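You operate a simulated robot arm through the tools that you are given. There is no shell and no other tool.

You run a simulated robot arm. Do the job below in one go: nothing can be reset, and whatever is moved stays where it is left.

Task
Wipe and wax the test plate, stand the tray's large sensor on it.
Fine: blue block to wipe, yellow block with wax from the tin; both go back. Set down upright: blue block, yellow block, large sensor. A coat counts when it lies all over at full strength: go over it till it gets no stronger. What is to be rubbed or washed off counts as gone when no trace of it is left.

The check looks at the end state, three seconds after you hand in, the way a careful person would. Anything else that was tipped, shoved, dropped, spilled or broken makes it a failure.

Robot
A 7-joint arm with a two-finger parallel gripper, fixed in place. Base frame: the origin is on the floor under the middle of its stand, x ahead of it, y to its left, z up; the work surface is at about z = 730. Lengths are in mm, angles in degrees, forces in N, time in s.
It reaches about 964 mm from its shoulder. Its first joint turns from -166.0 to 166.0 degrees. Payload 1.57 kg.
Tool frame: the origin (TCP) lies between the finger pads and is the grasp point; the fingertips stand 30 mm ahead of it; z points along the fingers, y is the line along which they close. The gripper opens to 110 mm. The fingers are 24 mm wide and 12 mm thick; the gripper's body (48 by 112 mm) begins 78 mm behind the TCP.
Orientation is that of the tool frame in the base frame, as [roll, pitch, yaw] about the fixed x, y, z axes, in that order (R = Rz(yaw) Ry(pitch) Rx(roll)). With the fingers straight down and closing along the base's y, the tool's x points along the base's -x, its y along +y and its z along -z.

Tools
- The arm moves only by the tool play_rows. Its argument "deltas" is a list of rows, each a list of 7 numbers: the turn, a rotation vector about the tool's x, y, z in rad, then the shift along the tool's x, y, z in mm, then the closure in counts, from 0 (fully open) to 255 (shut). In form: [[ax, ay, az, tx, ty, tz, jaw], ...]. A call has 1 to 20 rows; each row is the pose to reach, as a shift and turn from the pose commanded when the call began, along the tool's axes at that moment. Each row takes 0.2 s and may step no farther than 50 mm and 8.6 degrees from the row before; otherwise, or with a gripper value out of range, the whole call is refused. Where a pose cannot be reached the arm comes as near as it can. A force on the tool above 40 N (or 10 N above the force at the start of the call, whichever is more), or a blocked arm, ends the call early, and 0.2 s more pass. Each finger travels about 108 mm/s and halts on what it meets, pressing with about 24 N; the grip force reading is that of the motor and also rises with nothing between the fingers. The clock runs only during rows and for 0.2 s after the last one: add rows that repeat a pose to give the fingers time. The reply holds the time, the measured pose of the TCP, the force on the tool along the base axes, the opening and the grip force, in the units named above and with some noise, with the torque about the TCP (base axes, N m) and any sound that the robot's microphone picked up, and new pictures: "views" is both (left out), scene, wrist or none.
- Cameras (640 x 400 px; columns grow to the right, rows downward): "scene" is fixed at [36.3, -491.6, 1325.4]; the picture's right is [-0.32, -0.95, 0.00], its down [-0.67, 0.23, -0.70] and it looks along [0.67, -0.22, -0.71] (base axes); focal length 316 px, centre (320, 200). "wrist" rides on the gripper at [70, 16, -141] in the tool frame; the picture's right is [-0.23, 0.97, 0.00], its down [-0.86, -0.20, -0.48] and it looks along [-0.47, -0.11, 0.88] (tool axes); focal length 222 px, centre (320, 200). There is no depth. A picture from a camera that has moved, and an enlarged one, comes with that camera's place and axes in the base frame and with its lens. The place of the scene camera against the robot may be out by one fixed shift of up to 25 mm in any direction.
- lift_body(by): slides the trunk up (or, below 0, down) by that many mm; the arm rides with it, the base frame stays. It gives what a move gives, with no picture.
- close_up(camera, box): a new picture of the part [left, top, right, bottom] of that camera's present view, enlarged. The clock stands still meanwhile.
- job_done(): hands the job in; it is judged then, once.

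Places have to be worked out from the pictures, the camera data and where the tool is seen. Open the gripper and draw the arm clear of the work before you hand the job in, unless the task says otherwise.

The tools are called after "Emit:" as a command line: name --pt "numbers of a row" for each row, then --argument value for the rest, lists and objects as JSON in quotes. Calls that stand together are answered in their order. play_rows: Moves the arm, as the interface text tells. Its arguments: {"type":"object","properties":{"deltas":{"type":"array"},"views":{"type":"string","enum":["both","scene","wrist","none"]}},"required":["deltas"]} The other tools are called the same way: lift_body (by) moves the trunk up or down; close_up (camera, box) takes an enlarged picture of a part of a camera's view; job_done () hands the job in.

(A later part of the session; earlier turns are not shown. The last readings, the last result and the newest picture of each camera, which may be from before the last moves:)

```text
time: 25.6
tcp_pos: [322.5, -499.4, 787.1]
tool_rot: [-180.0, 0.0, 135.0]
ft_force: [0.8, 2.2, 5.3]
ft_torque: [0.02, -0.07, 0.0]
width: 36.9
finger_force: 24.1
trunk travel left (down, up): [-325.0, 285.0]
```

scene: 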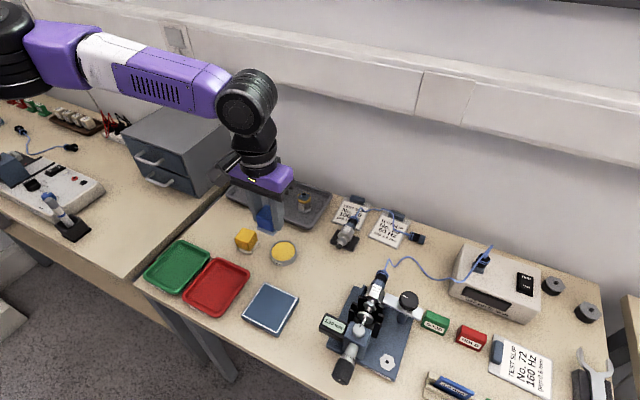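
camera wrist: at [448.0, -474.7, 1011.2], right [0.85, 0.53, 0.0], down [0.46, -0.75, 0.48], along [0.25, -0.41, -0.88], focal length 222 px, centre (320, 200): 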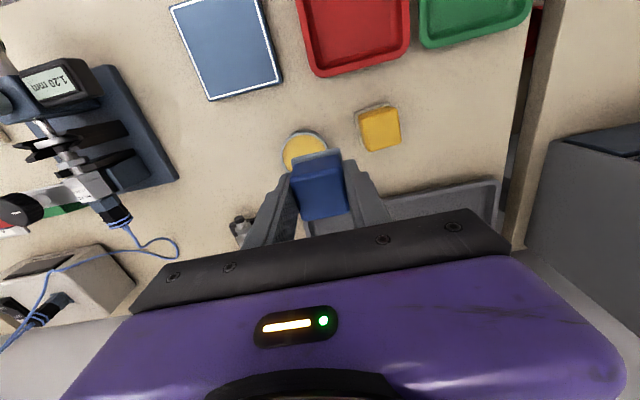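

Third pass done. Now I lift and carry the blue block back above its original spot, stopping about 10 mm above the table to check.

Emit:
play_rows --pt "0 0 0 0 0 -30 255" --pt "0 0 0 0 0 -70 255" --pt "0 0 -0.004 -10 19 -93 255" --pt "0 0 -0.013 -30 57 -93 255" --pt "0 0 -0.022 -51 96 -93 255" --pt "0 0 -0.03 -71 134 -93 255" --pt "0 0 -0.039 -92 173 -93 255" --pt "0 0 -0.048 -112 212 -93 255" --pt "0 0 -0.056 -132.2 249 -93 255" --pt "0 0 -0.056 -132.2 249 -53 255" --pt "0 0 -0.056 -132.2 249 -18 255" --pt "0 0 -0.056 -132.2 249 5 255" --pt "0 0 -0.056 -132.2 249 5 255" --views "both"

Emit:
close_up --camera "wrist" --box '[200, 110, 440, 260]'

Emit:
close_up --camera "scene" --box '[180, 195, 276, 255]'

Emit:
close_up --camera "scene" --box '[220, 270, 320, 340]'

```text
time: 28.4
tcp_pos: [592.2, -415.7, 782.2]
tool_rot: [180.0, 0.0, 138.0]
ft_force: [-0.1, 0.2, -0.3]
ft_torque: [-0.02, -0.01, 0.06]
width: 36.8
finger_force: 23.9
trunk travel left (down, up): [-325.0, 285.0]
camera wrist: at [550.6, -358.8, 922.8], right [0.82, 0.57, 0.0], down [0.5, -0.72, 0.48], along [0.27, -0.39, -0.88], focal length 222 px, centre (320, 200)
```

scene: 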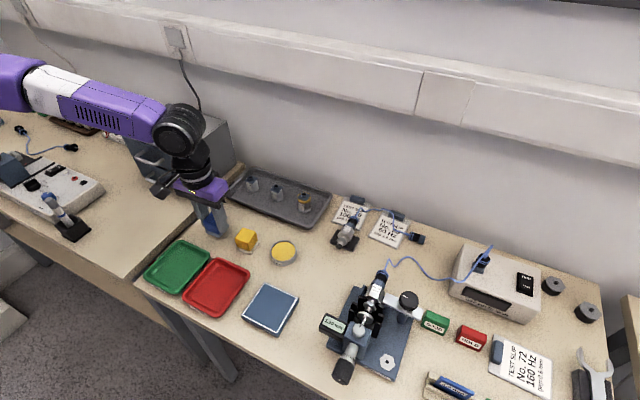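
wrist: 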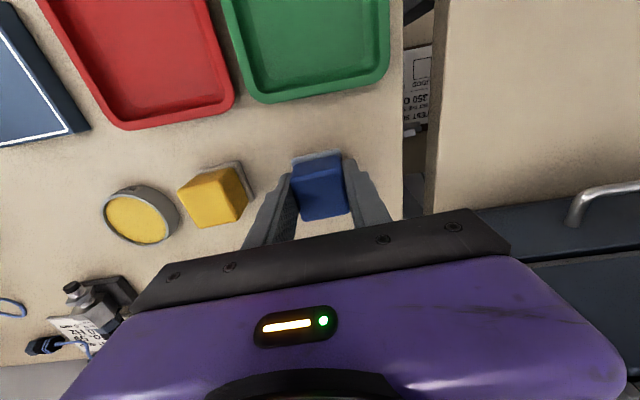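

```text
2.67 times, centred on (320, 185) of wrist
camera zoom: at [550.6, -358.8, 922.8], right [0.82, 0.57, 0.0], down [0.5, -0.72, 0.48], along [0.27, -0.39, -0.88], focal length 592 px, centre (320, 240)
```

zoom: 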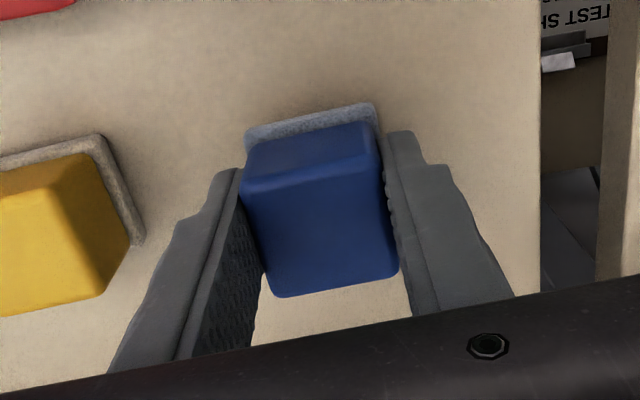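

```text
6.67 times, centred on (228, 225) of scene
camera zoom: at [36.3, -491.6, 1325.4], right [-0.32, -0.95, 0.0], down [-0.67, 0.23, -0.7], along [0.67, -0.22, -0.71], focal length 2106 px, centre (933, 33)
```

zoom: 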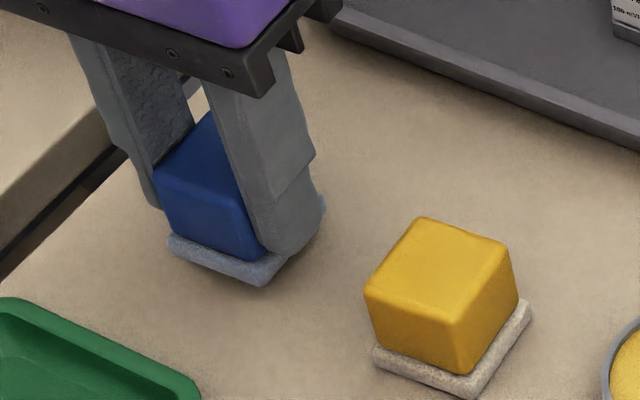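

```text
5.71 times, centred on (270, 305) of scene
camera zoom: at [36.3, -491.6, 1325.4], right [-0.32, -0.95, 0.0], down [-0.67, 0.23, -0.7], along [0.67, -0.22, -0.71], focal length 1805 px, centre (606, -400)
```

zoom: 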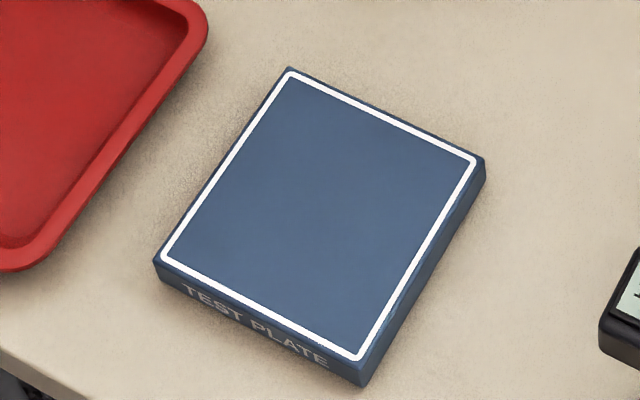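

Plate is spotless and blue is above its spot. I'll lower it to the table gently and check the contact force.

Emit:
play_rows --pt "0 0 0 0 0 5 255" --pt "0 0 0 0 0 8 255" --pt "0 0 0 0 0 9.5 255" --pt "0 0 0 0 0 10.3 255" --pt "0 0 0 0 0 10.3 255" --views "none"

```text
time: 29.6
tcp_pos: [593.5, -416.2, 771.9]
tool_rot: [-180.0, 0.0, 138.1]
ft_force: [-0.3, 0.2, -1.2]
ft_torque: [0.0, -0.01, -0.02]
width: 37.1
finger_force: 23.6
trunk travel left (down, up): [-325.0, 285.0]
```

Emit:
play_rows --pt "0 0 0 0 0 0.6 255" --pt "0 0 0 0 0 0.6 255" --views "none"

```text
time: 30.2
tcp_pos: [591.9, -416.3, 771.6]
tool_rot: [180.0, 0.0, 138.1]
ft_force: [0.1, 0.0, -0.5]
ft_torque: [0.0, -0.01, -0.03]
width: 37.2
finger_force: 24.0
trunk travel left (down, up): [-325.0, 285.0]
```

No contact yet at commanded z≈771.3; I'll step down in half millimetres.

Emit:
play_rows --pt "0 0 0 0 0 0.5 255" --pt "0 0 0 0 0 0.5 255" --views "none"

Emit:
play_rows --pt "0 0 0 0 0 0.5 255" --pt "0 0 0 0 0 0.5 255" --views "none"

```text
time: 30.8
tcp_pos: [591.7, -416.5, 771.1]
tool_rot: [179.9, 0.0, 138.1]
ft_force: [-0.1, 1.1, 2.5]
ft_torque: [0.01, 0.04, -0.02]
width: 36.8
finger_force: 23.9
trunk travel left (down, up): [-325.0, 285.0]
```

```text
time: 31.4
tcp_pos: [592.0, -416.5, 772.1]
tool_rot: [180.0, 0.1, 138.0]
ft_force: [-0.7, 2.0, 10.3]
ft_torque: [0.03, 0.02, 0.0]
width: 36.9
finger_force: 24.1
trunk travel left (down, up): [-325.0, 285.0]
```

Blue is on the table (10 N). I'll ease up 0.5 mm, open to 66 mm, and rise straight up.

Emit:
play_rows --pt "0 0 0 0 0 -0.5 255" --pt "0 0 0 0 0 -0.5 150" --pt "0 0 0 0 0 -0.5 102" --pt "0 0 0 0 0 -0.5 102" --pt "0 0 0 0 0 -20 102" --pt "0 0 0 0 0 -60 102" --pt "0 0 0 0 0 -100 102" --pt "0 0 0 0 0 -100 102" --views "both"

Emit:
close_up --camera "scene" --box '[180, 195, 276, 255]'

Emit:
close_up --camera "wrist" --box '[216, 100, 376, 200]'

```text
time: 33.2
tcp_pos: [591.4, -416.8, 871.0]
tool_rot: [180.0, 0.0, 138.1]
ft_force: [0.4, 0.3, 0.5]
ft_torque: [-0.01, 0.0, 0.0]
width: 66.1
finger_force: 0.0
trunk travel left (down, up): [-325.0, 285.0]
camera wrist: at [550.0, -359.1, 1011.9], right [0.82, 0.57, 0.0], down [0.5, -0.72, 0.48], along [0.27, -0.39, -0.88], focal length 222 px, centre (320, 200)
```

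scene: 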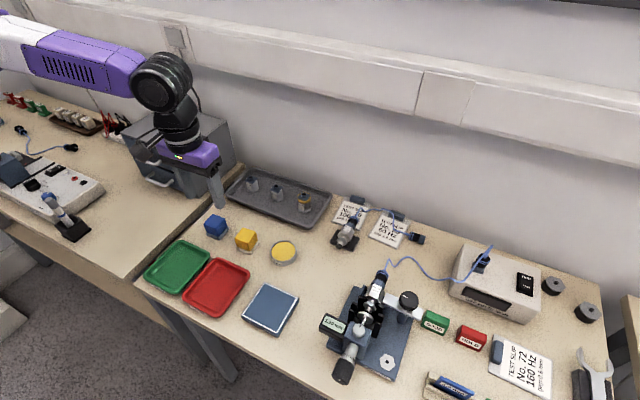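
wrist: 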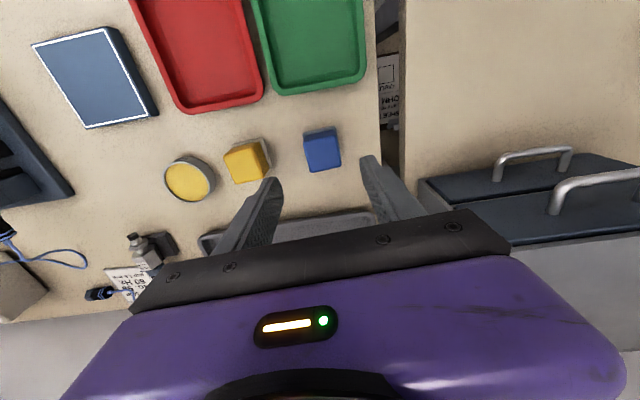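

```text
6.67 times, centred on (228, 225) of scene
camera zoom: at [36.3, -491.6, 1325.4], right [-0.32, -0.95, 0.0], down [-0.67, 0.23, -0.7], along [0.67, -0.22, -0.71], focal length 2106 px, centre (933, 33)
```

zoom: 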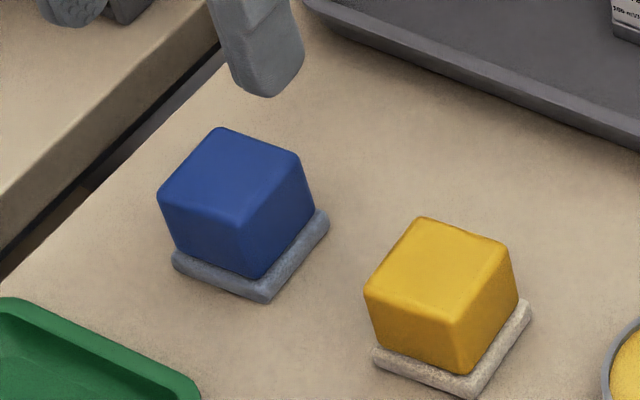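

```text
4.00 times, centred on (296, 150) of wrist
camera zoom: at [550.0, -359.1, 1011.9], right [0.82, 0.57, 0.0], down [0.5, -0.72, 0.48], along [0.27, -0.39, -0.88], focal length 888 px, centre (416, 400)
```

zoom: 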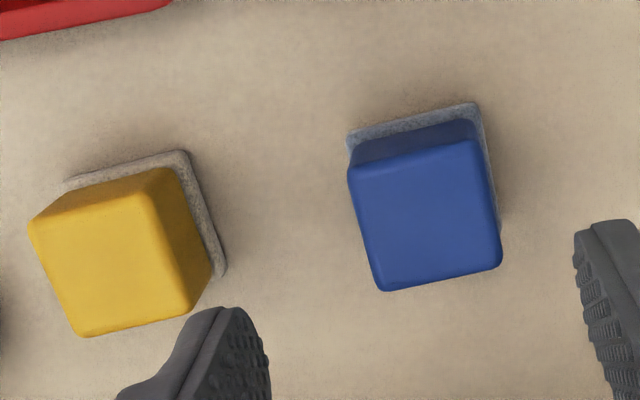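

Blue stands upright in its place. Next I shift over the yellow block at the same yaw and check alignment.

Emit:
play_rows --pt "0 0 0 1 -30 0 102" --pt "0 0 0 2.5 -62 0 102" --pt "0 0 0 3.5 -90 0 102" --pt "0 0 0 3.5 -90 0 102" --pt "0 0 0 3.5 -90 0 102" --views "wrist"

Emit:
close_up --camera "wrist" --box '[240, 95, 400, 195]'

Emit:
close_up --camera "wrist" --box '[200, 120, 296, 180]'

```text
time: 34.4
tcp_pos: [530.3, -481.8, 871.6]
tool_rot: [-180.0, -0.1, 138.1]
ft_force: [-0.3, 0.6, -0.2]
ft_torque: [-0.01, 0.02, -0.01]
width: 65.7
finger_force: 0.0
trunk travel left (down, up): [-325.0, 285.0]
camera wrist: at [487.4, -423.7, 1011.7], right [0.82, 0.57, 0.0], down [0.5, -0.72, 0.48], along [0.27, -0.39, -0.88], focal length 222 px, centre (320, 200)
```

wrist: 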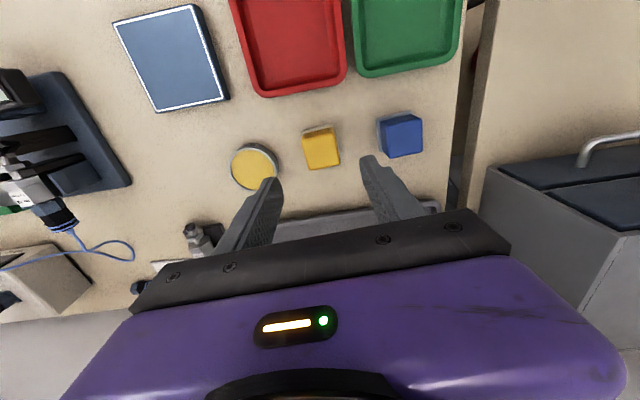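

```text
4.00 times, centred on (320, 145) of wrist
camera zoom: at [487.4, -423.7, 1011.7], right [0.82, 0.57, 0.0], down [0.5, -0.72, 0.48], along [0.27, -0.39, -0.88], focal length 888 px, centre (320, 420)
```

zoom: 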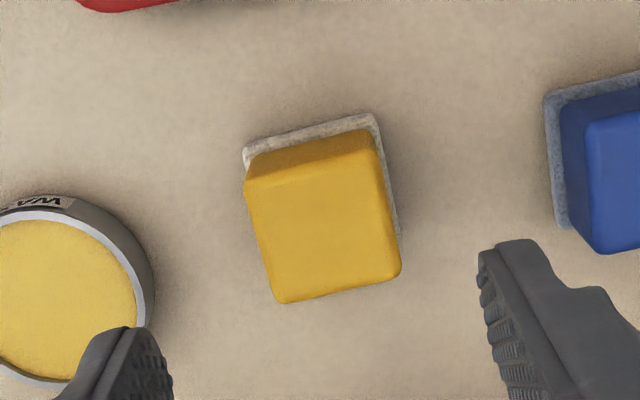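

```text
6.67 times, centred on (248, 150) of wrist
camera zoom: at [487.4, -423.7, 1011.7], right [0.82, 0.57, 0.0], down [0.5, -0.72, 0.48], along [0.27, -0.39, -0.88], focal length 1481 px, centre (800, 533)
```

zoom: 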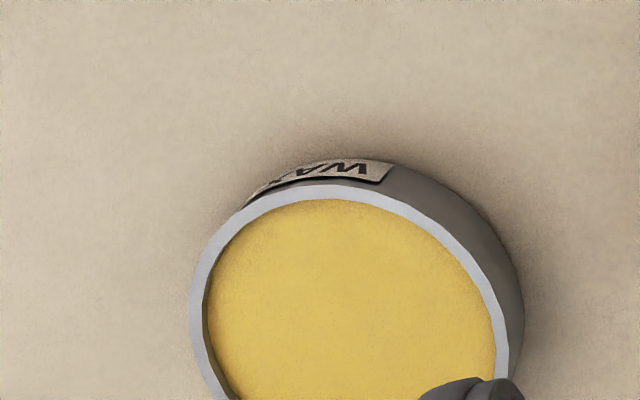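

Yellow is within about 1.5 mm of centre and turned about 1° more than the tool. I'll correct that, descend to the same grasp height and look before closing.

Emit:
play_rows --pt "0 0 -0.02 1 1.2 0 102" --pt "0 0 -0.02 1 1.2 35 102" --pt "0 0 -0.02 1 1.2 70 102" --pt "0 0 -0.02 1 1.2 90 102" --pt "0 0 -0.02 1 1.2 99 102" --pt "0 0 -0.02 1 1.2 99 102" --views "wrist"

Emit:
close_up --camera "wrist" --box '[200, 110, 440, 260]'

Emit:
close_up --camera "scene" --box '[210, 205, 306, 265]'

```text
time: 35.8
tcp_pos: [530.3, -480.1, 772.3]
tool_rot: [180.0, 0.0, 139.2]
ft_force: [0.0, -0.2, -0.4]
ft_torque: [0.02, 0.0, 0.0]
width: 66.2
finger_force: 0.1
trunk travel left (down, up): [-325.0, 285.0]
camera wrist: at [486.5, -423.3, 912.4], right [0.81, 0.59, 0.0], down [0.52, -0.71, 0.48], along [0.28, -0.39, -0.88], focal length 222 px, centre (320, 200)
```

wrist: 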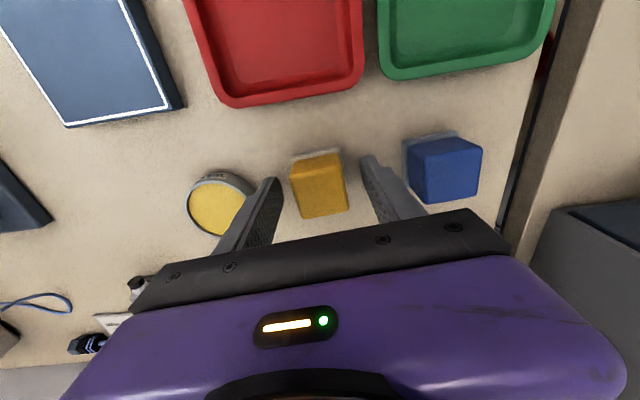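

```text
2.67 times, centred on (320, 185) of wrist
camera zoom: at [486.5, -423.3, 912.4], right [0.81, 0.59, 0.0], down [0.52, -0.71, 0.48], along [0.28, -0.39, -0.88], focal length 592 px, centre (320, 240)
```

zoom: 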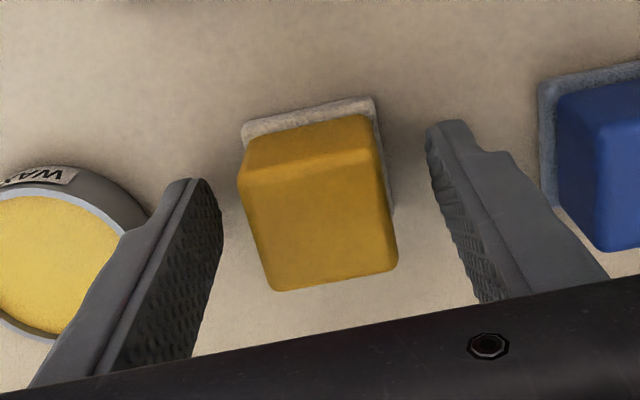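

```text
6.67 times, centred on (258, 235) of scene
camera zoom: at [36.3, -491.6, 1325.4], right [-0.32, -0.95, 0.0], down [-0.67, 0.23, -0.7], along [0.67, -0.22, -0.71], focal length 2106 px, centre (733, -33)
```

zoom: 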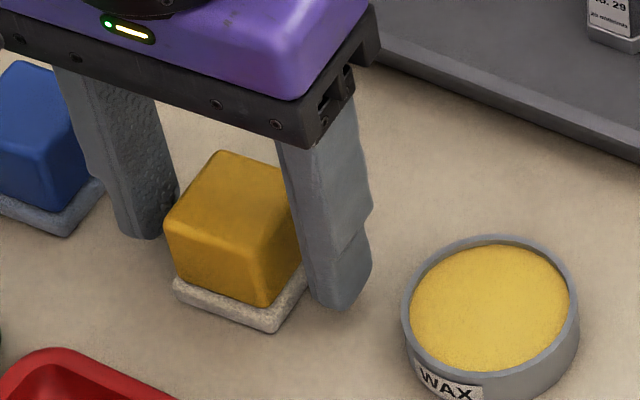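

Fingers straddle the yellow block cleanly, so I close on it.

Emit:
play_rows --pt "0 0 0 0 0 0 180" --pt "0 0 0 0 0 0 255" --pt "0 0 0 0 0 0 255" --pt "0 0 0 0 0 0 255" --views "wrist"

Emit:
close_up --camera "wrist" --box '[200, 110, 440, 260]'

Emit:
close_up --camera "scene" --box '[210, 205, 306, 265]'

Emit:
close_up --camera "scene" --box '[264, 232, 304, 272]'

```text
time: 36.8
tcp_pos: [528.0, -480.6, 771.9]
tool_rot: [180.0, 0.0, 139.3]
ft_force: [0.1, 0.5, 0.5]
ft_torque: [0.0, 0.0, 0.02]
width: 36.8
finger_force: 23.9
trunk travel left (down, up): [-325.0, 285.0]
camera wrist: at [486.5, -423.3, 912.6], right [0.81, 0.59, 0.0], down [0.52, -0.71, 0.48], along [0.28, -0.39, -0.88], focal length 222 px, centre (320, 200)
```

wrist: 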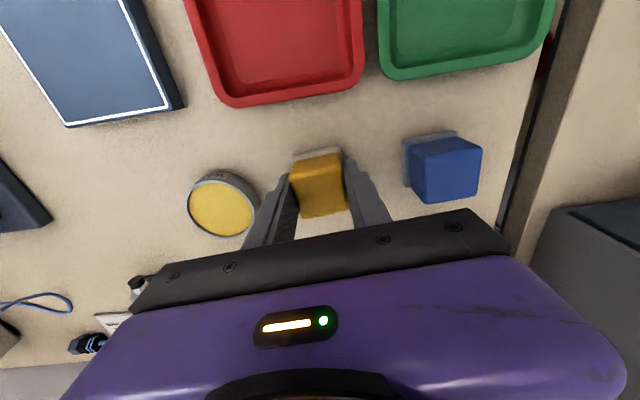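

```text
2.67 times, centred on (320, 185) of wrist
camera zoom: at [486.5, -423.3, 912.6], right [0.81, 0.59, 0.0], down [0.52, -0.71, 0.48], along [0.28, -0.39, -0.88], focal length 592 px, centre (320, 240)
```

zoom: 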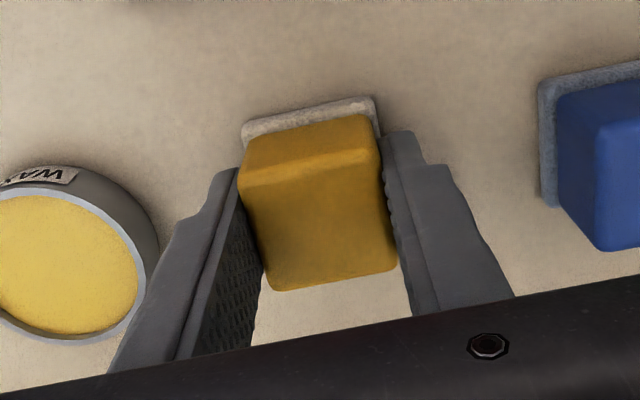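

```text
6.67 times, centred on (258, 235) of scene
camera zoom: at [36.3, -491.6, 1325.4], right [-0.32, -0.95, 0.0], down [-0.67, 0.23, -0.7], along [0.67, -0.22, -0.71], focal length 2106 px, centre (733, -33)
```

zoom: 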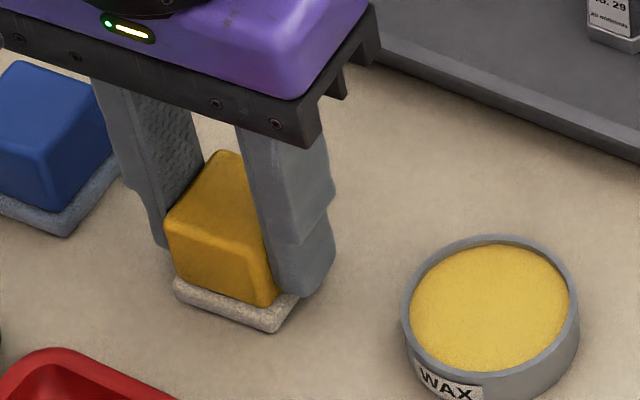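

```text
10.00 times, centred on (284, 252) of scene
camera zoom: at [36.3, -491.6, 1325.4], right [-0.32, -0.95, 0.0], down [-0.67, 0.23, -0.7], along [0.67, -0.22, -0.71], focal length 3159 px, centre (680, -320)
```

zoom: 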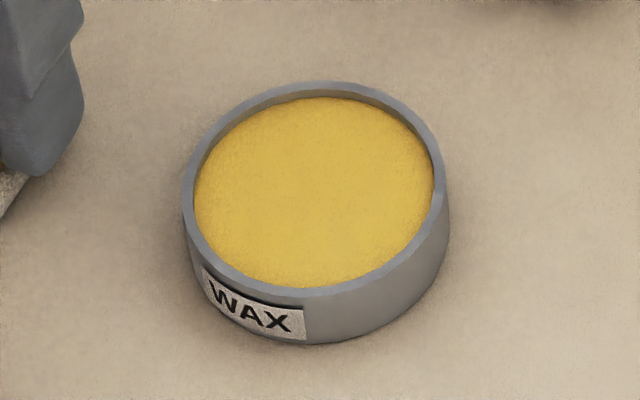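

Yellow is held (36.8 mm, 24 N), centred on the TCP within half a mm. I'll lift it, move over the tin centre (475.4,-555.5), and lower to just above the rim.

Emit:
play_rows --pt "0 0 0 0 0 -15 255" --pt "0 0 0 0 0 -45 255" --pt "0 0 0.015 -1 -12 -62 255" --pt "0 0 0.035 -3.5 -40 -62 255" --pt "0 0 0.06 -6.5 -72 -62 255" --pt "0 0 0.075 -8.3 -92.5 -62 255" --pt "0 0 0.075 -8.3 -92.5 -40 255" --pt "0 0 0.075 -8.3 -92.5 -25 255" --pt "0 0 0.075 -8.3 -92.5 -25 255" --views "both"

Emit:
close_up --camera "wrist" --box '[200, 110, 440, 260]'

Emit:
close_up --camera "scene" --box '[244, 217, 324, 277]'

```text
time: 38.8
tcp_pos: [476.0, -555.5, 796.7]
tool_rot: [180.0, 0.0, 134.9]
ft_force: [1.0, -0.3, 0.0]
ft_torque: [-0.01, 0.01, 0.01]
width: 37.1
finger_force: 23.7
trunk travel left (down, up): [-325.0, 285.0]
camera wrist: at [436.7, -495.9, 937.5], right [0.85, 0.53, 0.0], down [0.46, -0.75, 0.48], along [0.25, -0.41, -0.88], focal length 222 px, centre (320, 200)
```

scene: 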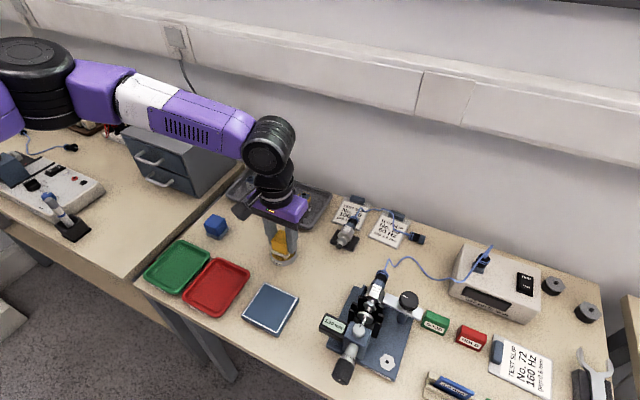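
wrist: 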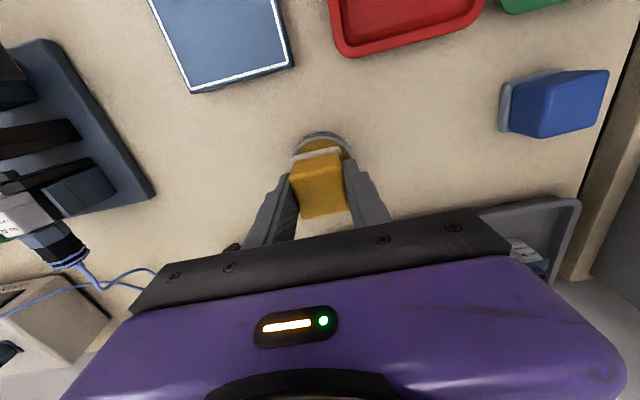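

```text
2.67 times, centred on (320, 185) of wrist
camera zoom: at [436.7, -495.9, 937.5], right [0.85, 0.53, 0.0], down [0.46, -0.75, 0.48], along [0.25, -0.41, -0.88], focal length 592 px, centre (320, 240)
```

zoom: 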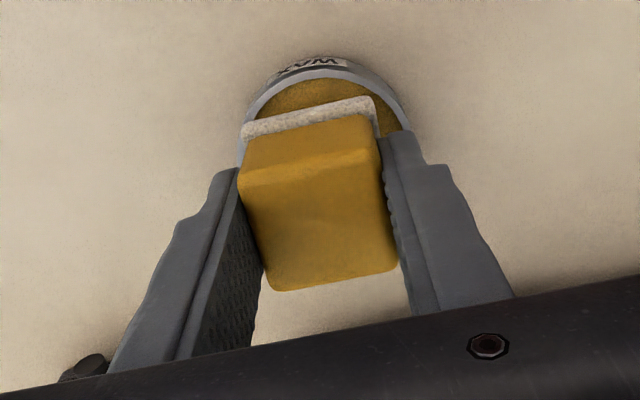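

```text
6.67 times, centred on (284, 247) of scene
camera zoom: at [36.3, -491.6, 1325.4], right [-0.32, -0.95, 0.0], down [-0.67, 0.23, -0.7], along [0.67, -0.22, -0.71], focal length 2106 px, centre (560, -113)
```

zoom: 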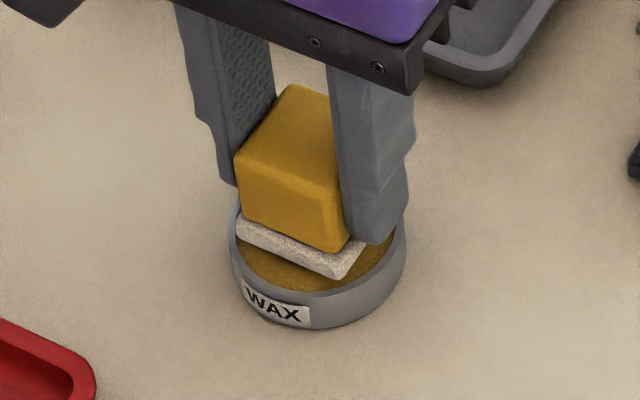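

The pad hovers about 7 mm above the rim, centred over the tin. I'll lower in small steps watching the force.

Emit:
play_rows --pt "0 0 0 0 0 4 255" --pt "0 0 0 0 0 7 255" --pt "0 0 0 0 0 7 255" --views "none"

Emit:
play_rows --pt "0 0 0 0 0 1 255" --pt "0 0 0 0 0 1 255" --views "none"

Emit:
play_rows --pt "0 0 0 0 0 1 255" --pt "0 0 0 0 0 1 255" --views "none"

```text
time: 39.6
tcp_pos: [476.0, -557.4, 790.0]
tool_rot: [179.9, 0.0, 135.0]
ft_force: [0.2, -0.4, -0.3]
ft_torque: [0.01, 0.02, 0.01]
width: 36.9
finger_force: 24.3
trunk travel left (down, up): [-325.0, 285.0]
```

```text
time: 40.2
tcp_pos: [475.9, -555.8, 789.1]
tool_rot: [-180.0, 0.0, 135.0]
ft_force: [0.5, -0.5, 0.0]
ft_torque: [-0.01, 0.03, 0.0]
width: 36.9
finger_force: 24.0
trunk travel left (down, up): [-325.0, 285.0]
```

```text
time: 40.8
tcp_pos: [475.8, -556.6, 788.4]
tool_rot: [180.0, -0.1, 134.9]
ft_force: [0.3, 1.8, 9.6]
ft_torque: [0.07, -0.01, 0.0]
width: 37.0
finger_force: 24.2
trunk travel left (down, up): [-325.0, 285.0]
```

Contact at about z≈788 with 9.6 N. I'll look closely at how the pad sits in the tin.

Emit:
close_up --camera "scene" --box '[260, 232, 308, 272]'

Emit:
close_up --camera "wrist" --box '[270, 115, 382, 185]'

```text
10.00 times, centred on (284, 252) of scene
camera zoom: at [36.3, -491.6, 1325.4], right [-0.32, -0.95, 0.0], down [-0.67, 0.23, -0.7], along [0.67, -0.22, -0.71], focal length 3159 px, centre (680, -320)
```

zoom: 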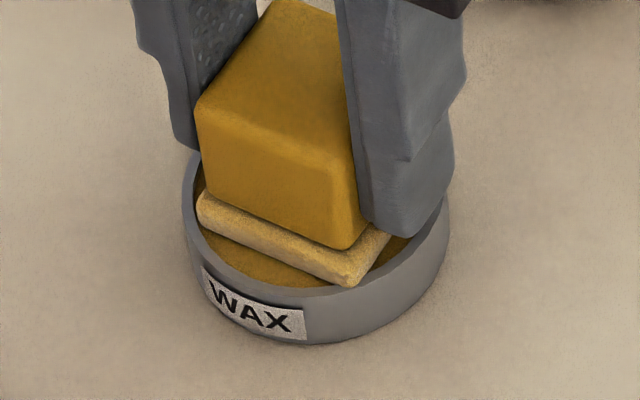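

```text
5.71 times, centred on (326, 150) of wrist
camera zoom: at [436.9, -495.8, 929.7], right [0.85, 0.53, 0.0], down [0.46, -0.75, 0.48], along [0.25, -0.41, -0.88], focal length 1269 px, centre (286, 486)
```

zoom: 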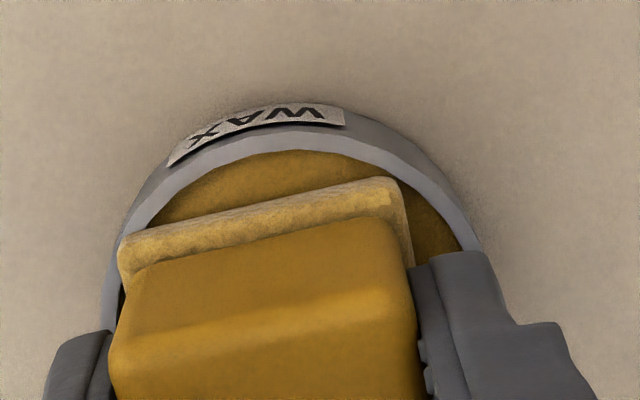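

The pad has taken on the yellow wax colour. I'll press slightly more and hold a second to load it fully.

Emit:
play_rows --pt "0 0 0 0 0 0.5 255" --pt "0 0 0 0 0 0.5 255" --pt "0 0 0 0 0 0.5 255" --pt "0 0 0 0 0 0.5 255" --pt "0 0 0 0 0 0.5 255" --views "none"

Emit:
close_up --camera "wrist" --box '[270, 115, 382, 185]'

Emit:
close_up --camera "scene" --box '[260, 232, 308, 272]'

```text
time: 42.0
tcp_pos: [475.9, -555.8, 789.6]
tool_rot: [-180.0, 0.0, 135.0]
ft_force: [1.0, -1.1, 23.6]
ft_torque: [-0.03, -0.08, -0.01]
width: 37.0
finger_force: 24.6
trunk travel left (down, up): [-325.0, 285.0]
```

```text
5.71 times, centred on (326, 150) of wrist
camera zoom: at [436.9, -495.7, 929.2], right [0.85, 0.53, 0.0], down [0.46, -0.75, 0.48], along [0.25, -0.41, -0.88], focal length 1269 px, centre (286, 486)
```

zoom: 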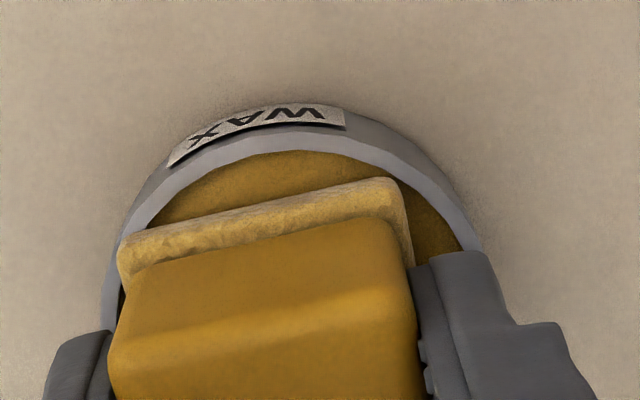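

```text
10.00 times, centred on (284, 252) of scene
camera zoom: at [36.3, -491.6, 1325.4], right [-0.32, -0.95, 0.0], down [-0.67, 0.23, -0.7], along [0.67, -0.22, -0.71], focal length 3159 px, centre (680, -320)
```

zoom: 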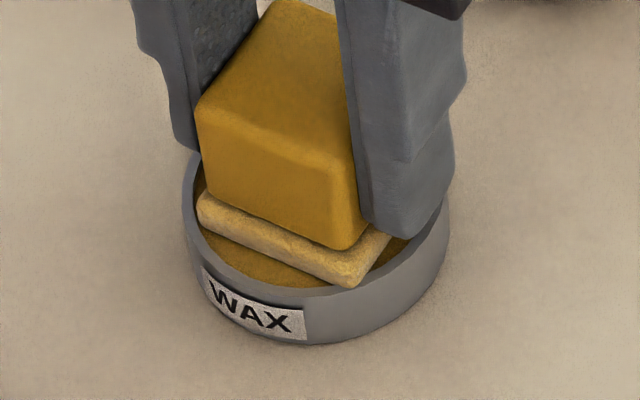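

Loaded. I'll lift slowly and make sure the tin stays put.

Emit:
play_rows --pt "0 0 0 0 0 -1.5 255" --pt "0 0 0 0 0 -4 255" --pt "0 0 0 0 0 -8 255" --pt "0 0 0 0 0 -14 255" --pt "0 0 0 0 0 -14 255" --views "none"

Emit:
close_up --camera "scene" --box '[260, 232, 308, 272]'

```text
time: 43.2
tcp_pos: [475.9, -554.9, 801.8]
tool_rot: [-180.0, 0.0, 135.1]
ft_force: [0.4, -0.3, -1.0]
ft_torque: [0.01, 0.0, 0.06]
width: 37.0
finger_force: 23.8
trunk travel left (down, up): [-325.0, 285.0]
```

```text
10.00 times, centred on (284, 252) of scene
camera zoom: at [36.3, -491.6, 1325.4], right [-0.32, -0.95, 0.0], down [-0.67, 0.23, -0.7], along [0.67, -0.22, -0.71], focal length 3159 px, centre (680, -320)
```

zoom: 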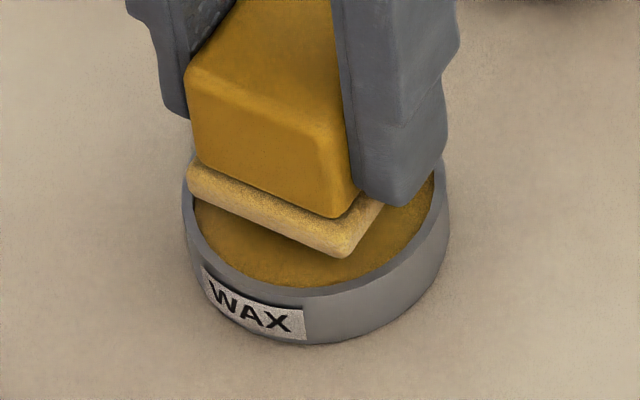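

The tin hasn't moved. Now I carry the waxed pad over to the plate and make a first full raster pass at light pressure.

Emit:
play_rows --pt "0 0 0 30 -21 -30 255" --pt "0 0 0 65 -45 -30 255" --pt "0 0 0 101 -69.4 -30 255" --pt "0 0 0 101 -69.4 0 255" --pt "0 0 0 101 -69.4 10 255" --pt "0 0 0 101 -69.4 12.7 255" --pt "0 0 0 101 -45.4 13.04 255" --pt "0 0 0 101 -21.4 13.35 255" --pt "0 0 0 113 -21.4 13.5 255" --pt "0 0 0 113 -45.4 13.2 255" --pt "0 0 0 113 -69.4 12.9 255" --pt "0 0 0 125 -69.4 13.04 255" --pt "0 0 0 125 -45.4 13.35 255" --pt "0 0 0 125 -21.4 13.66 255" --pt "0 0 0 137 -21.4 13.8 255" --pt "0 0 0 137 -45.4 13.5 255" --pt "0 0 0 137 -69.4 13.2 255" --pt "0 0 0 149 -69.4 13.35 255" --pt "0 0 0 149 -45.4 13.66 255" --pt "0 0 0 149 -21.4 13.97 255" --views "both"

Emit:
close_up --camera "scene" --box '[220, 270, 320, 340]'

Emit:
close_up --camera "wrist" --box '[200, 80, 440, 230]'

```text
time: 47.4
tcp_pos: [356.5, -466.4, 787.2]
tool_rot: [179.9, -0.1, 134.9]
ft_force: [-0.1, -2.5, 7.9]
ft_torque: [-0.02, 0.02, 0.04]
width: 37.0
finger_force: 23.9
trunk travel left (down, up): [-325.0, 285.0]
camera wrist: at [316.6, -405.9, 928.7], right [0.85, 0.53, 0.0], down [0.46, -0.75, 0.48], along [0.25, -0.41, -0.88], focal length 222 px, centre (320, 200)
```

scene: 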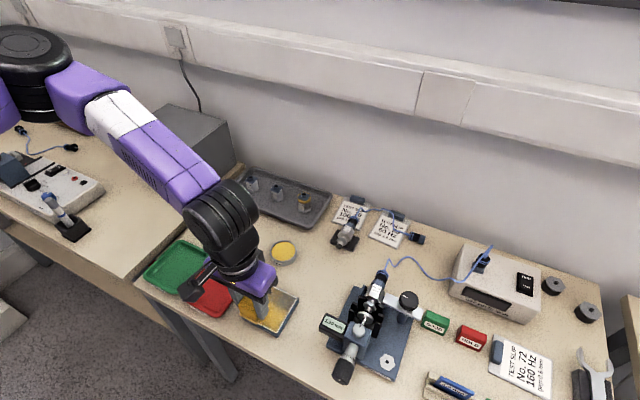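
wrist: 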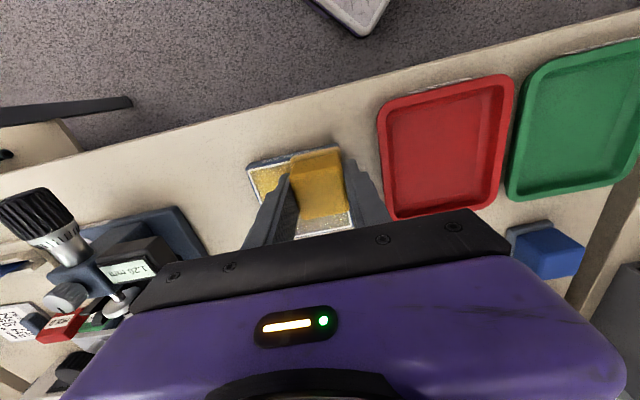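

```text
5.71 times, centred on (270, 305) of scene
camera zoom: at [36.3, -491.6, 1325.4], right [-0.32, -0.95, 0.0], down [-0.67, 0.23, -0.7], along [0.67, -0.22, -0.71], focal length 1805 px, centre (606, -400)
```

zoom: 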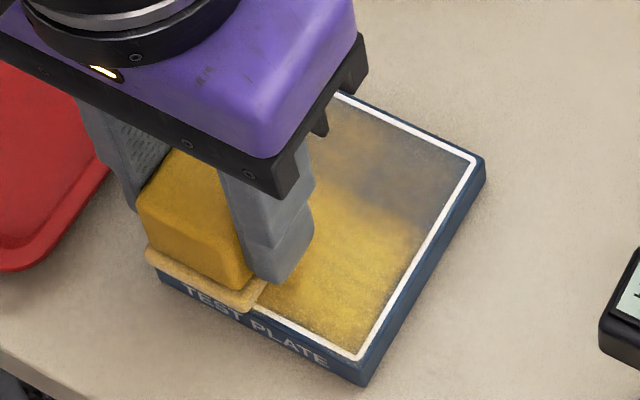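

```text
2.67 times, centred on (320, 155) of wrist
camera zoom: at [316.6, -405.9, 928.7], right [0.85, 0.53, 0.0], down [0.46, -0.75, 0.48], along [0.25, -0.41, -0.88], focal length 592 px, centre (320, 320)
```

zoom: 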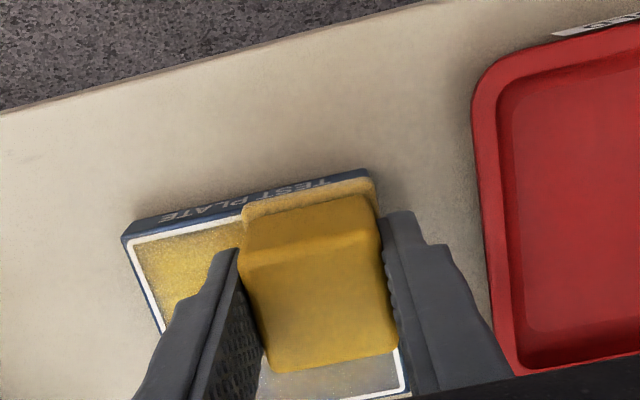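

Wax lies inside the white border; the front half is well coated but the back is thin, meaning the contact there was light. I'll go to the back edge with slightly more pressure and read the force there.

Emit:
play_rows --pt "0 0 0 -16 0 0.1 255" --pt "0 0 0 -32 0 0.1 255" --pt "0 0 0 -48 0 0.1 255" --pt "0 0 0 -48 0 0.1 255" --views "none"

Emit:
play_rows --pt "0 0 0 0 -16 0 255" --pt "0 0 0 0 -32 0 255" --pt "0 0 0 0 -48 0 255" --pt "0 0 0 0 -48 0 255" --views "none"

```text
time: 48.4
tcp_pos: [388.9, -498.8, 787.5]
tool_rot: [180.0, 0.0, 134.8]
ft_force: [-3.5, 3.8, 18.6]
ft_torque: [0.16, 0.15, -0.02]
width: 36.7
finger_force: 24.1
trunk travel left (down, up): [-325.0, 285.0]
```

```text
time: 49.4
tcp_pos: [354.9, -534.0, 787.3]
tool_rot: [-179.9, 0.0, 135.0]
ft_force: [5.2, 4.2, 19.4]
ft_torque: [0.18, -0.2, 0.03]
width: 36.8
finger_force: 24.1
trunk travel left (down, up): [-325.0, 285.0]
```

Back edge now reads about 19 N. I'll do an even pass at ~13 N across the entire plate, strips along the bench direction.

Emit:
play_rows --pt "0 0 0 0 16 -0.3 255" --pt "0 0 0 0 32 -0.3 255" --pt "0 0 0 0 48 -0.3 255" --pt "0 0 0 12 48 -0.1 255" --pt "0 0 0 12 32 -0.1 255" --pt "0 0 0 12 16 -0.1 255" --pt "0 0 0 12 0 -0.1 255" --pt "0 0 0 24 0 0 255" --pt "0 0 0 24 16 0 255" --pt "0 0 0 24 32 0 255" --pt "0 0 0 24 48 0 255" --pt "0 0 0 36 48 0.2 255" --pt "0 0 0 36 32 0.2 255" --pt "0 0 0 36 16 0.2 255" --pt "0 0 0 36 0 0.2 255" --pt "0 0 0 48 0 0.4 255" --pt "0 0 0 48 16 0.4 255" --pt "0 0 0 48 32 0.4 255" --pt "0 0 0 48 48 0.4 255" --pt "0 0 0 48 48 0.4 255" --views "none"

Emit:
close_up --camera "scene" --box '[220, 270, 320, 340]'

```text
time: 53.6
tcp_pos: [354.9, -466.2, 787.4]
tool_rot: [-179.8, 0.0, 134.9]
ft_force: [-6.4, -5.8, 23.5]
ft_torque: [-0.13, 0.11, 0.03]
width: 36.8
finger_force: 24.7
trunk travel left (down, up): [-325.0, 285.0]
```

```text
5.71 times, centred on (270, 305) of scene
camera zoom: at [36.3, -491.6, 1325.4], right [-0.32, -0.95, 0.0], down [-0.67, 0.23, -0.7], along [0.67, -0.22, -0.71], focal length 1805 px, centre (606, -400)
```

zoom: 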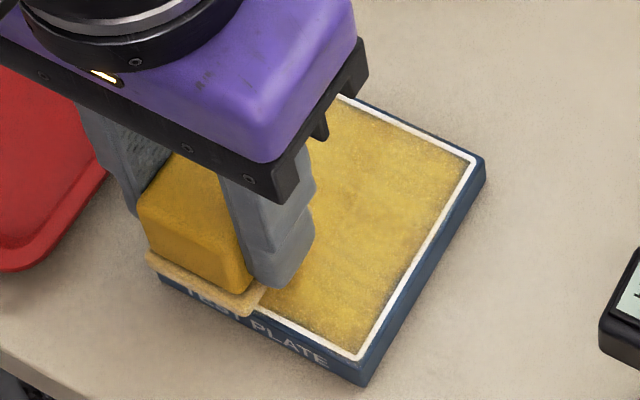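

The coat is now nearly all over but slightly thinner near the border. I'll run a perimeter loop and an inner loop, then lift off to inspect.

Emit:
play_rows --pt "0 0 0 0 0 -0.5 255" --pt "0 0 0 -16 0.5 -0.6 255" --pt "0 0 0 -32 0.5 -0.7 255" --pt "0 0 0 -49 0.5 -0.8 255" --pt "0 0 0 -49 -16 -0.8 255" --pt "0 0 0 -49 -32 -0.8 255" --pt "0 0 0 -49 -49 -0.8 255" --pt "0 0 0 -32 -49 -0.7 255" --pt "0 0 0 -16 -49 -0.6 255" --pt "0 0 0 1 -49 -0.5 255" --pt "0 0 0 1 -32 -0.5 255" --pt "0 0 0 1 -16 -0.5 255" --pt "0 0 0 1 1 -0.5 255" --pt "0 0 0 -12 -8 -0.5 255" --pt "0 0 0 -36 -8 -0.7 255" --pt "0 0 0 -36 -24 -0.7 255" --pt "0 0 0 -36 -40 -0.7 255" --pt "0 0 0 -12 -40 -0.6 255" --pt "0 0 0 -12 -24 -0.6 255" --pt "0 0 0 -24 -24 -0.7 255" --views "none"

Emit:
play_rows --pt "0 0 0 0 0 -10 255" --pt "0 0 0 0 0 -40 255" --pt "0 0 0 -30 0 -70 255" --pt "0 0 0 -75 10 -70 255" --pt "0 0 0 -115 25 -70 255" --pt "0 0 0 -115 25 -70 255" --views "both"

Emit:
close_up --camera "scene" --box '[220, 270, 320, 340]'

Emit:
close_up --camera "wrist" --box '[200, 20, 360, 120]'

```text
time: 57.8
tcp_pos: [355.0, -498.4, 787.6]
tool_rot: [179.9, -0.1, 134.9]
ft_force: [-4.0, 2.6, 10.7]
ft_torque: [0.02, 0.12, -0.05]
width: 37.2
finger_force: 23.7
trunk travel left (down, up): [-325.0, 285.0]
```

```text
time: 59.2
tcp_pos: [455.2, -563.9, 857.5]
tool_rot: [180.0, -0.1, 135.0]
ft_force: [-0.5, 0.5, -0.3]
ft_torque: [-0.02, -0.04, 0.01]
width: 36.7
finger_force: 23.8
trunk travel left (down, up): [-325.0, 285.0]
camera wrist: at [416.7, -503.4, 998.3], right [0.85, 0.53, 0.0], down [0.46, -0.75, 0.48], along [0.25, -0.41, -0.88], focal length 222 px, centre (320, 200)
```

scene: 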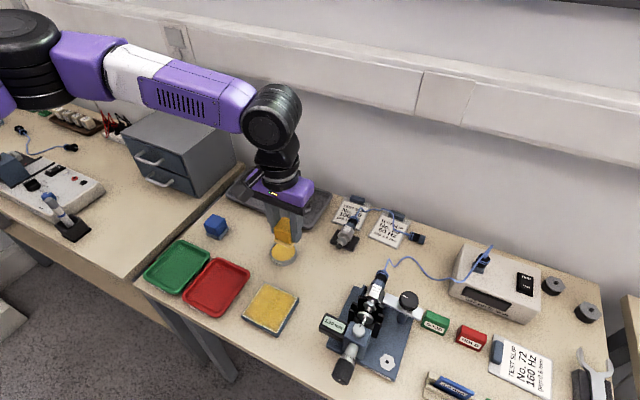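
wrist: 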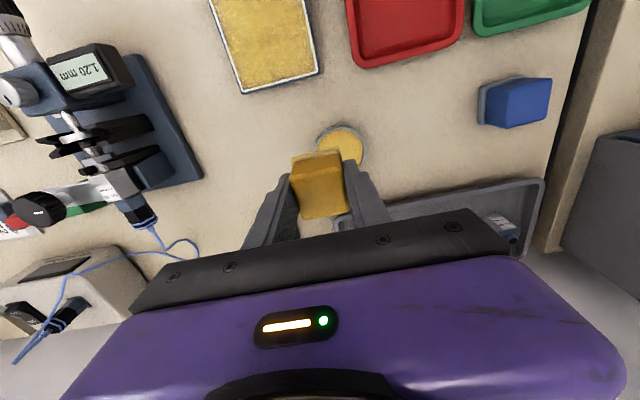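

```text
5.71 times, centred on (270, 305) of scene
camera zoom: at [36.3, -491.6, 1325.4], right [-0.32, -0.95, 0.0], down [-0.67, 0.23, -0.7], along [0.67, -0.22, -0.71], focal length 1805 px, centre (606, -400)
```

zoom: 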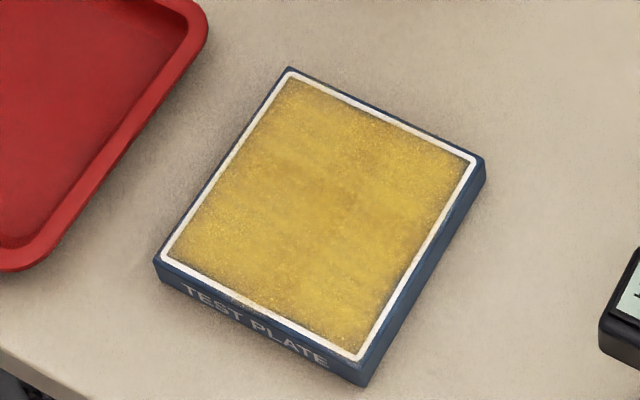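

```text
4.00 times, centred on (280, 70) of wrist
camera zoom: at [416.7, -503.4, 998.3], right [0.85, 0.53, 0.0], down [0.46, -0.75, 0.48], along [0.25, -0.41, -0.88], focal length 888 px, centre (480, 720)
```

zoom: 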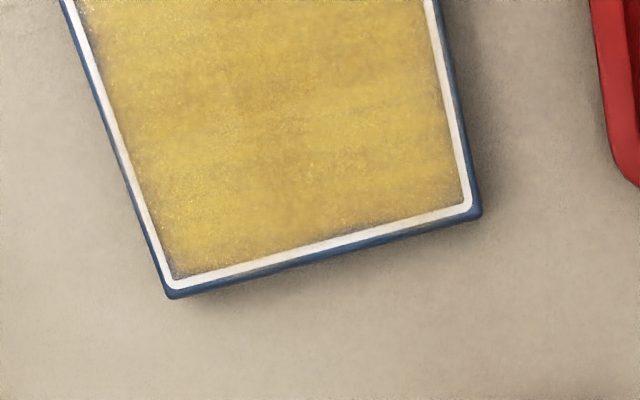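

The coat is close to complete, but it's a little weaker along the border. I'll recharge the pad in the tin, then go over it again with emphasis on the edges.

Emit:
play_rows --pt "0 0 0 -10 20.4 0 255" --pt "0 0 0 -10 20.4 30 255" --pt "0 0 0 -10 20.4 57 255" --pt "0 0 0 -10 20.4 66 255" --pt "0 0 0 -10 20.4 69.7 255" --pt "0 0 0 -10 20.4 69.7 255" --pt "0 0 0 -10 20.4 69.7 255" --pt "0 0 0 -10 20.4 69.7 255" --pt "0 0 0 -10 20.4 69.7 255" --views "none"

Emit:
close_up --camera "scene" --box '[260, 232, 308, 272]'

```text
time: 61.2
tcp_pos: [475.5, -555.1, 788.0]
tool_rot: [-179.9, 0.1, 135.1]
ft_force: [0.6, -0.7, 14.2]
ft_torque: [0.01, -0.01, 0.01]
width: 37.1
finger_force: 23.4
trunk travel left (down, up): [-325.0, 285.0]
```

```text
10.00 times, centred on (284, 252) of scene
camera zoom: at [36.3, -491.6, 1325.4], right [-0.32, -0.95, 0.0], down [-0.67, 0.23, -0.7], along [0.67, -0.22, -0.71], focal length 3159 px, centre (680, -320)
```

zoom: 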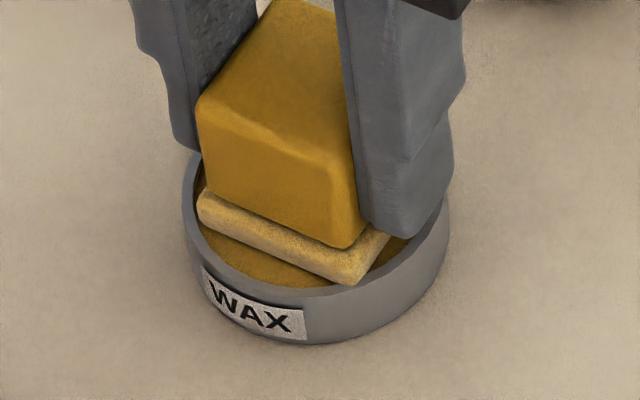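

Pad recharged. I lift off the tin, go back to the plate and run the whole perimeter first.

Emit:
play_rows --pt "0 0 0 0 0 -5 255" --pt "0 0 0 0 0 -20 255" --pt "0 0 0 30 -21 -45 255" --pt "0 0 0 65 -46 -45 255" --pt "0 0 0 99.9 -70.5 -45 255" --pt "0 0 0 99.9 -70.5 -15 255" --pt "0 0 0 99.9 -70.5 -3 255" --pt "0 0 0 99.9 -70.5 0.3 255" --pt "0 0 0 99.9 -53.5 0.3 255" --pt "0 0 0 99.9 -36.5 0.3 255" --pt "0 0 0 99.9 -20.5 0.3 255" --pt "0 0 0 116.9 -20.5 0.45 255" --pt "0 0 0 133.9 -20.5 0.6 255" --pt "0 0 0 149.9 -20.5 0.7 255" --pt "0 0 0 149.9 -36.5 0.7 255" --pt "0 0 0 149.9 -53.5 0.7 255" --pt "0 0 0 149.9 -70.5 0.7 255" --pt "0 0 0 133.9 -70.5 0.6 255" --pt "0 0 0 116.9 -70.5 0.45 255" --pt "0 0 0 99.9 -70.5 0.3 255" --views "none"

```text
time: 65.4
tcp_pos: [354.5, -534.1, 786.5]
tool_rot: [180.0, 0.0, 135.0]
ft_force: [-4.4, 2.3, 15.1]
ft_torque: [0.14, 0.11, 0.06]
width: 37.0
finger_force: 24.2
trunk travel left (down, up): [-325.0, 285.0]
```

Force is about 15 N, steady. I continue with a full crosswise raster over the plate.

Emit:
play_rows --pt "0 0 0 17 0 0.1 255" --pt "0 0 0 34 0 0.3 255" --pt "0 0 0 50 0 0.4 255" --pt "0 0 0 50 13 0.4 255" --pt "0 0 0 34 13 0.3 255" --pt "0 0 0 17 13 0.1 255" --pt "0 0 0 0 13 0 255" --pt "0 0 0 0 25 0 255" --pt "0 0 0 17 25 0.1 255" --pt "0 0 0 34 25 0.3 255" --pt "0 0 0 50 25 0.4 255" --pt "0 0 0 50 37 0.4 255" --pt "0 0 0 34 37 0.3 255" --pt "0 0 0 17 37 0.1 255" --pt "0 0 0 0 37 0 255" --pt "0 0 0 0 50 0 255" --pt "0 0 0 17 50 0.1 255" --pt "0 0 0 34 50 0.3 255" --pt "0 0 0 50 50 0.4 255" --pt "0 0 0 50 50 0.4 255" --views "none"

Emit:
close_up --camera "scene" --box '[220, 270, 320, 340]'

```text
time: 69.6
tcp_pos: [355.3, -463.5, 787.9]
tool_rot: [179.9, 0.0, 135.1]
ft_force: [3.3, -3.4, 17.0]
ft_torque: [-0.15, -0.14, 0.0]
width: 37.0
finger_force: 23.9
trunk travel left (down, up): [-325.0, 285.0]
```

```text
5.71 times, centred on (270, 305) of scene
camera zoom: at [36.3, -491.6, 1325.4], right [-0.32, -0.95, 0.0], down [-0.67, 0.23, -0.7], along [0.67, -0.22, -0.71], focal length 1805 px, centre (606, -400)
```

zoom: 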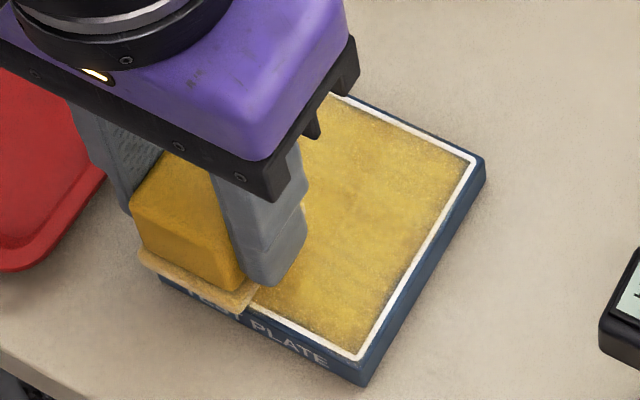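

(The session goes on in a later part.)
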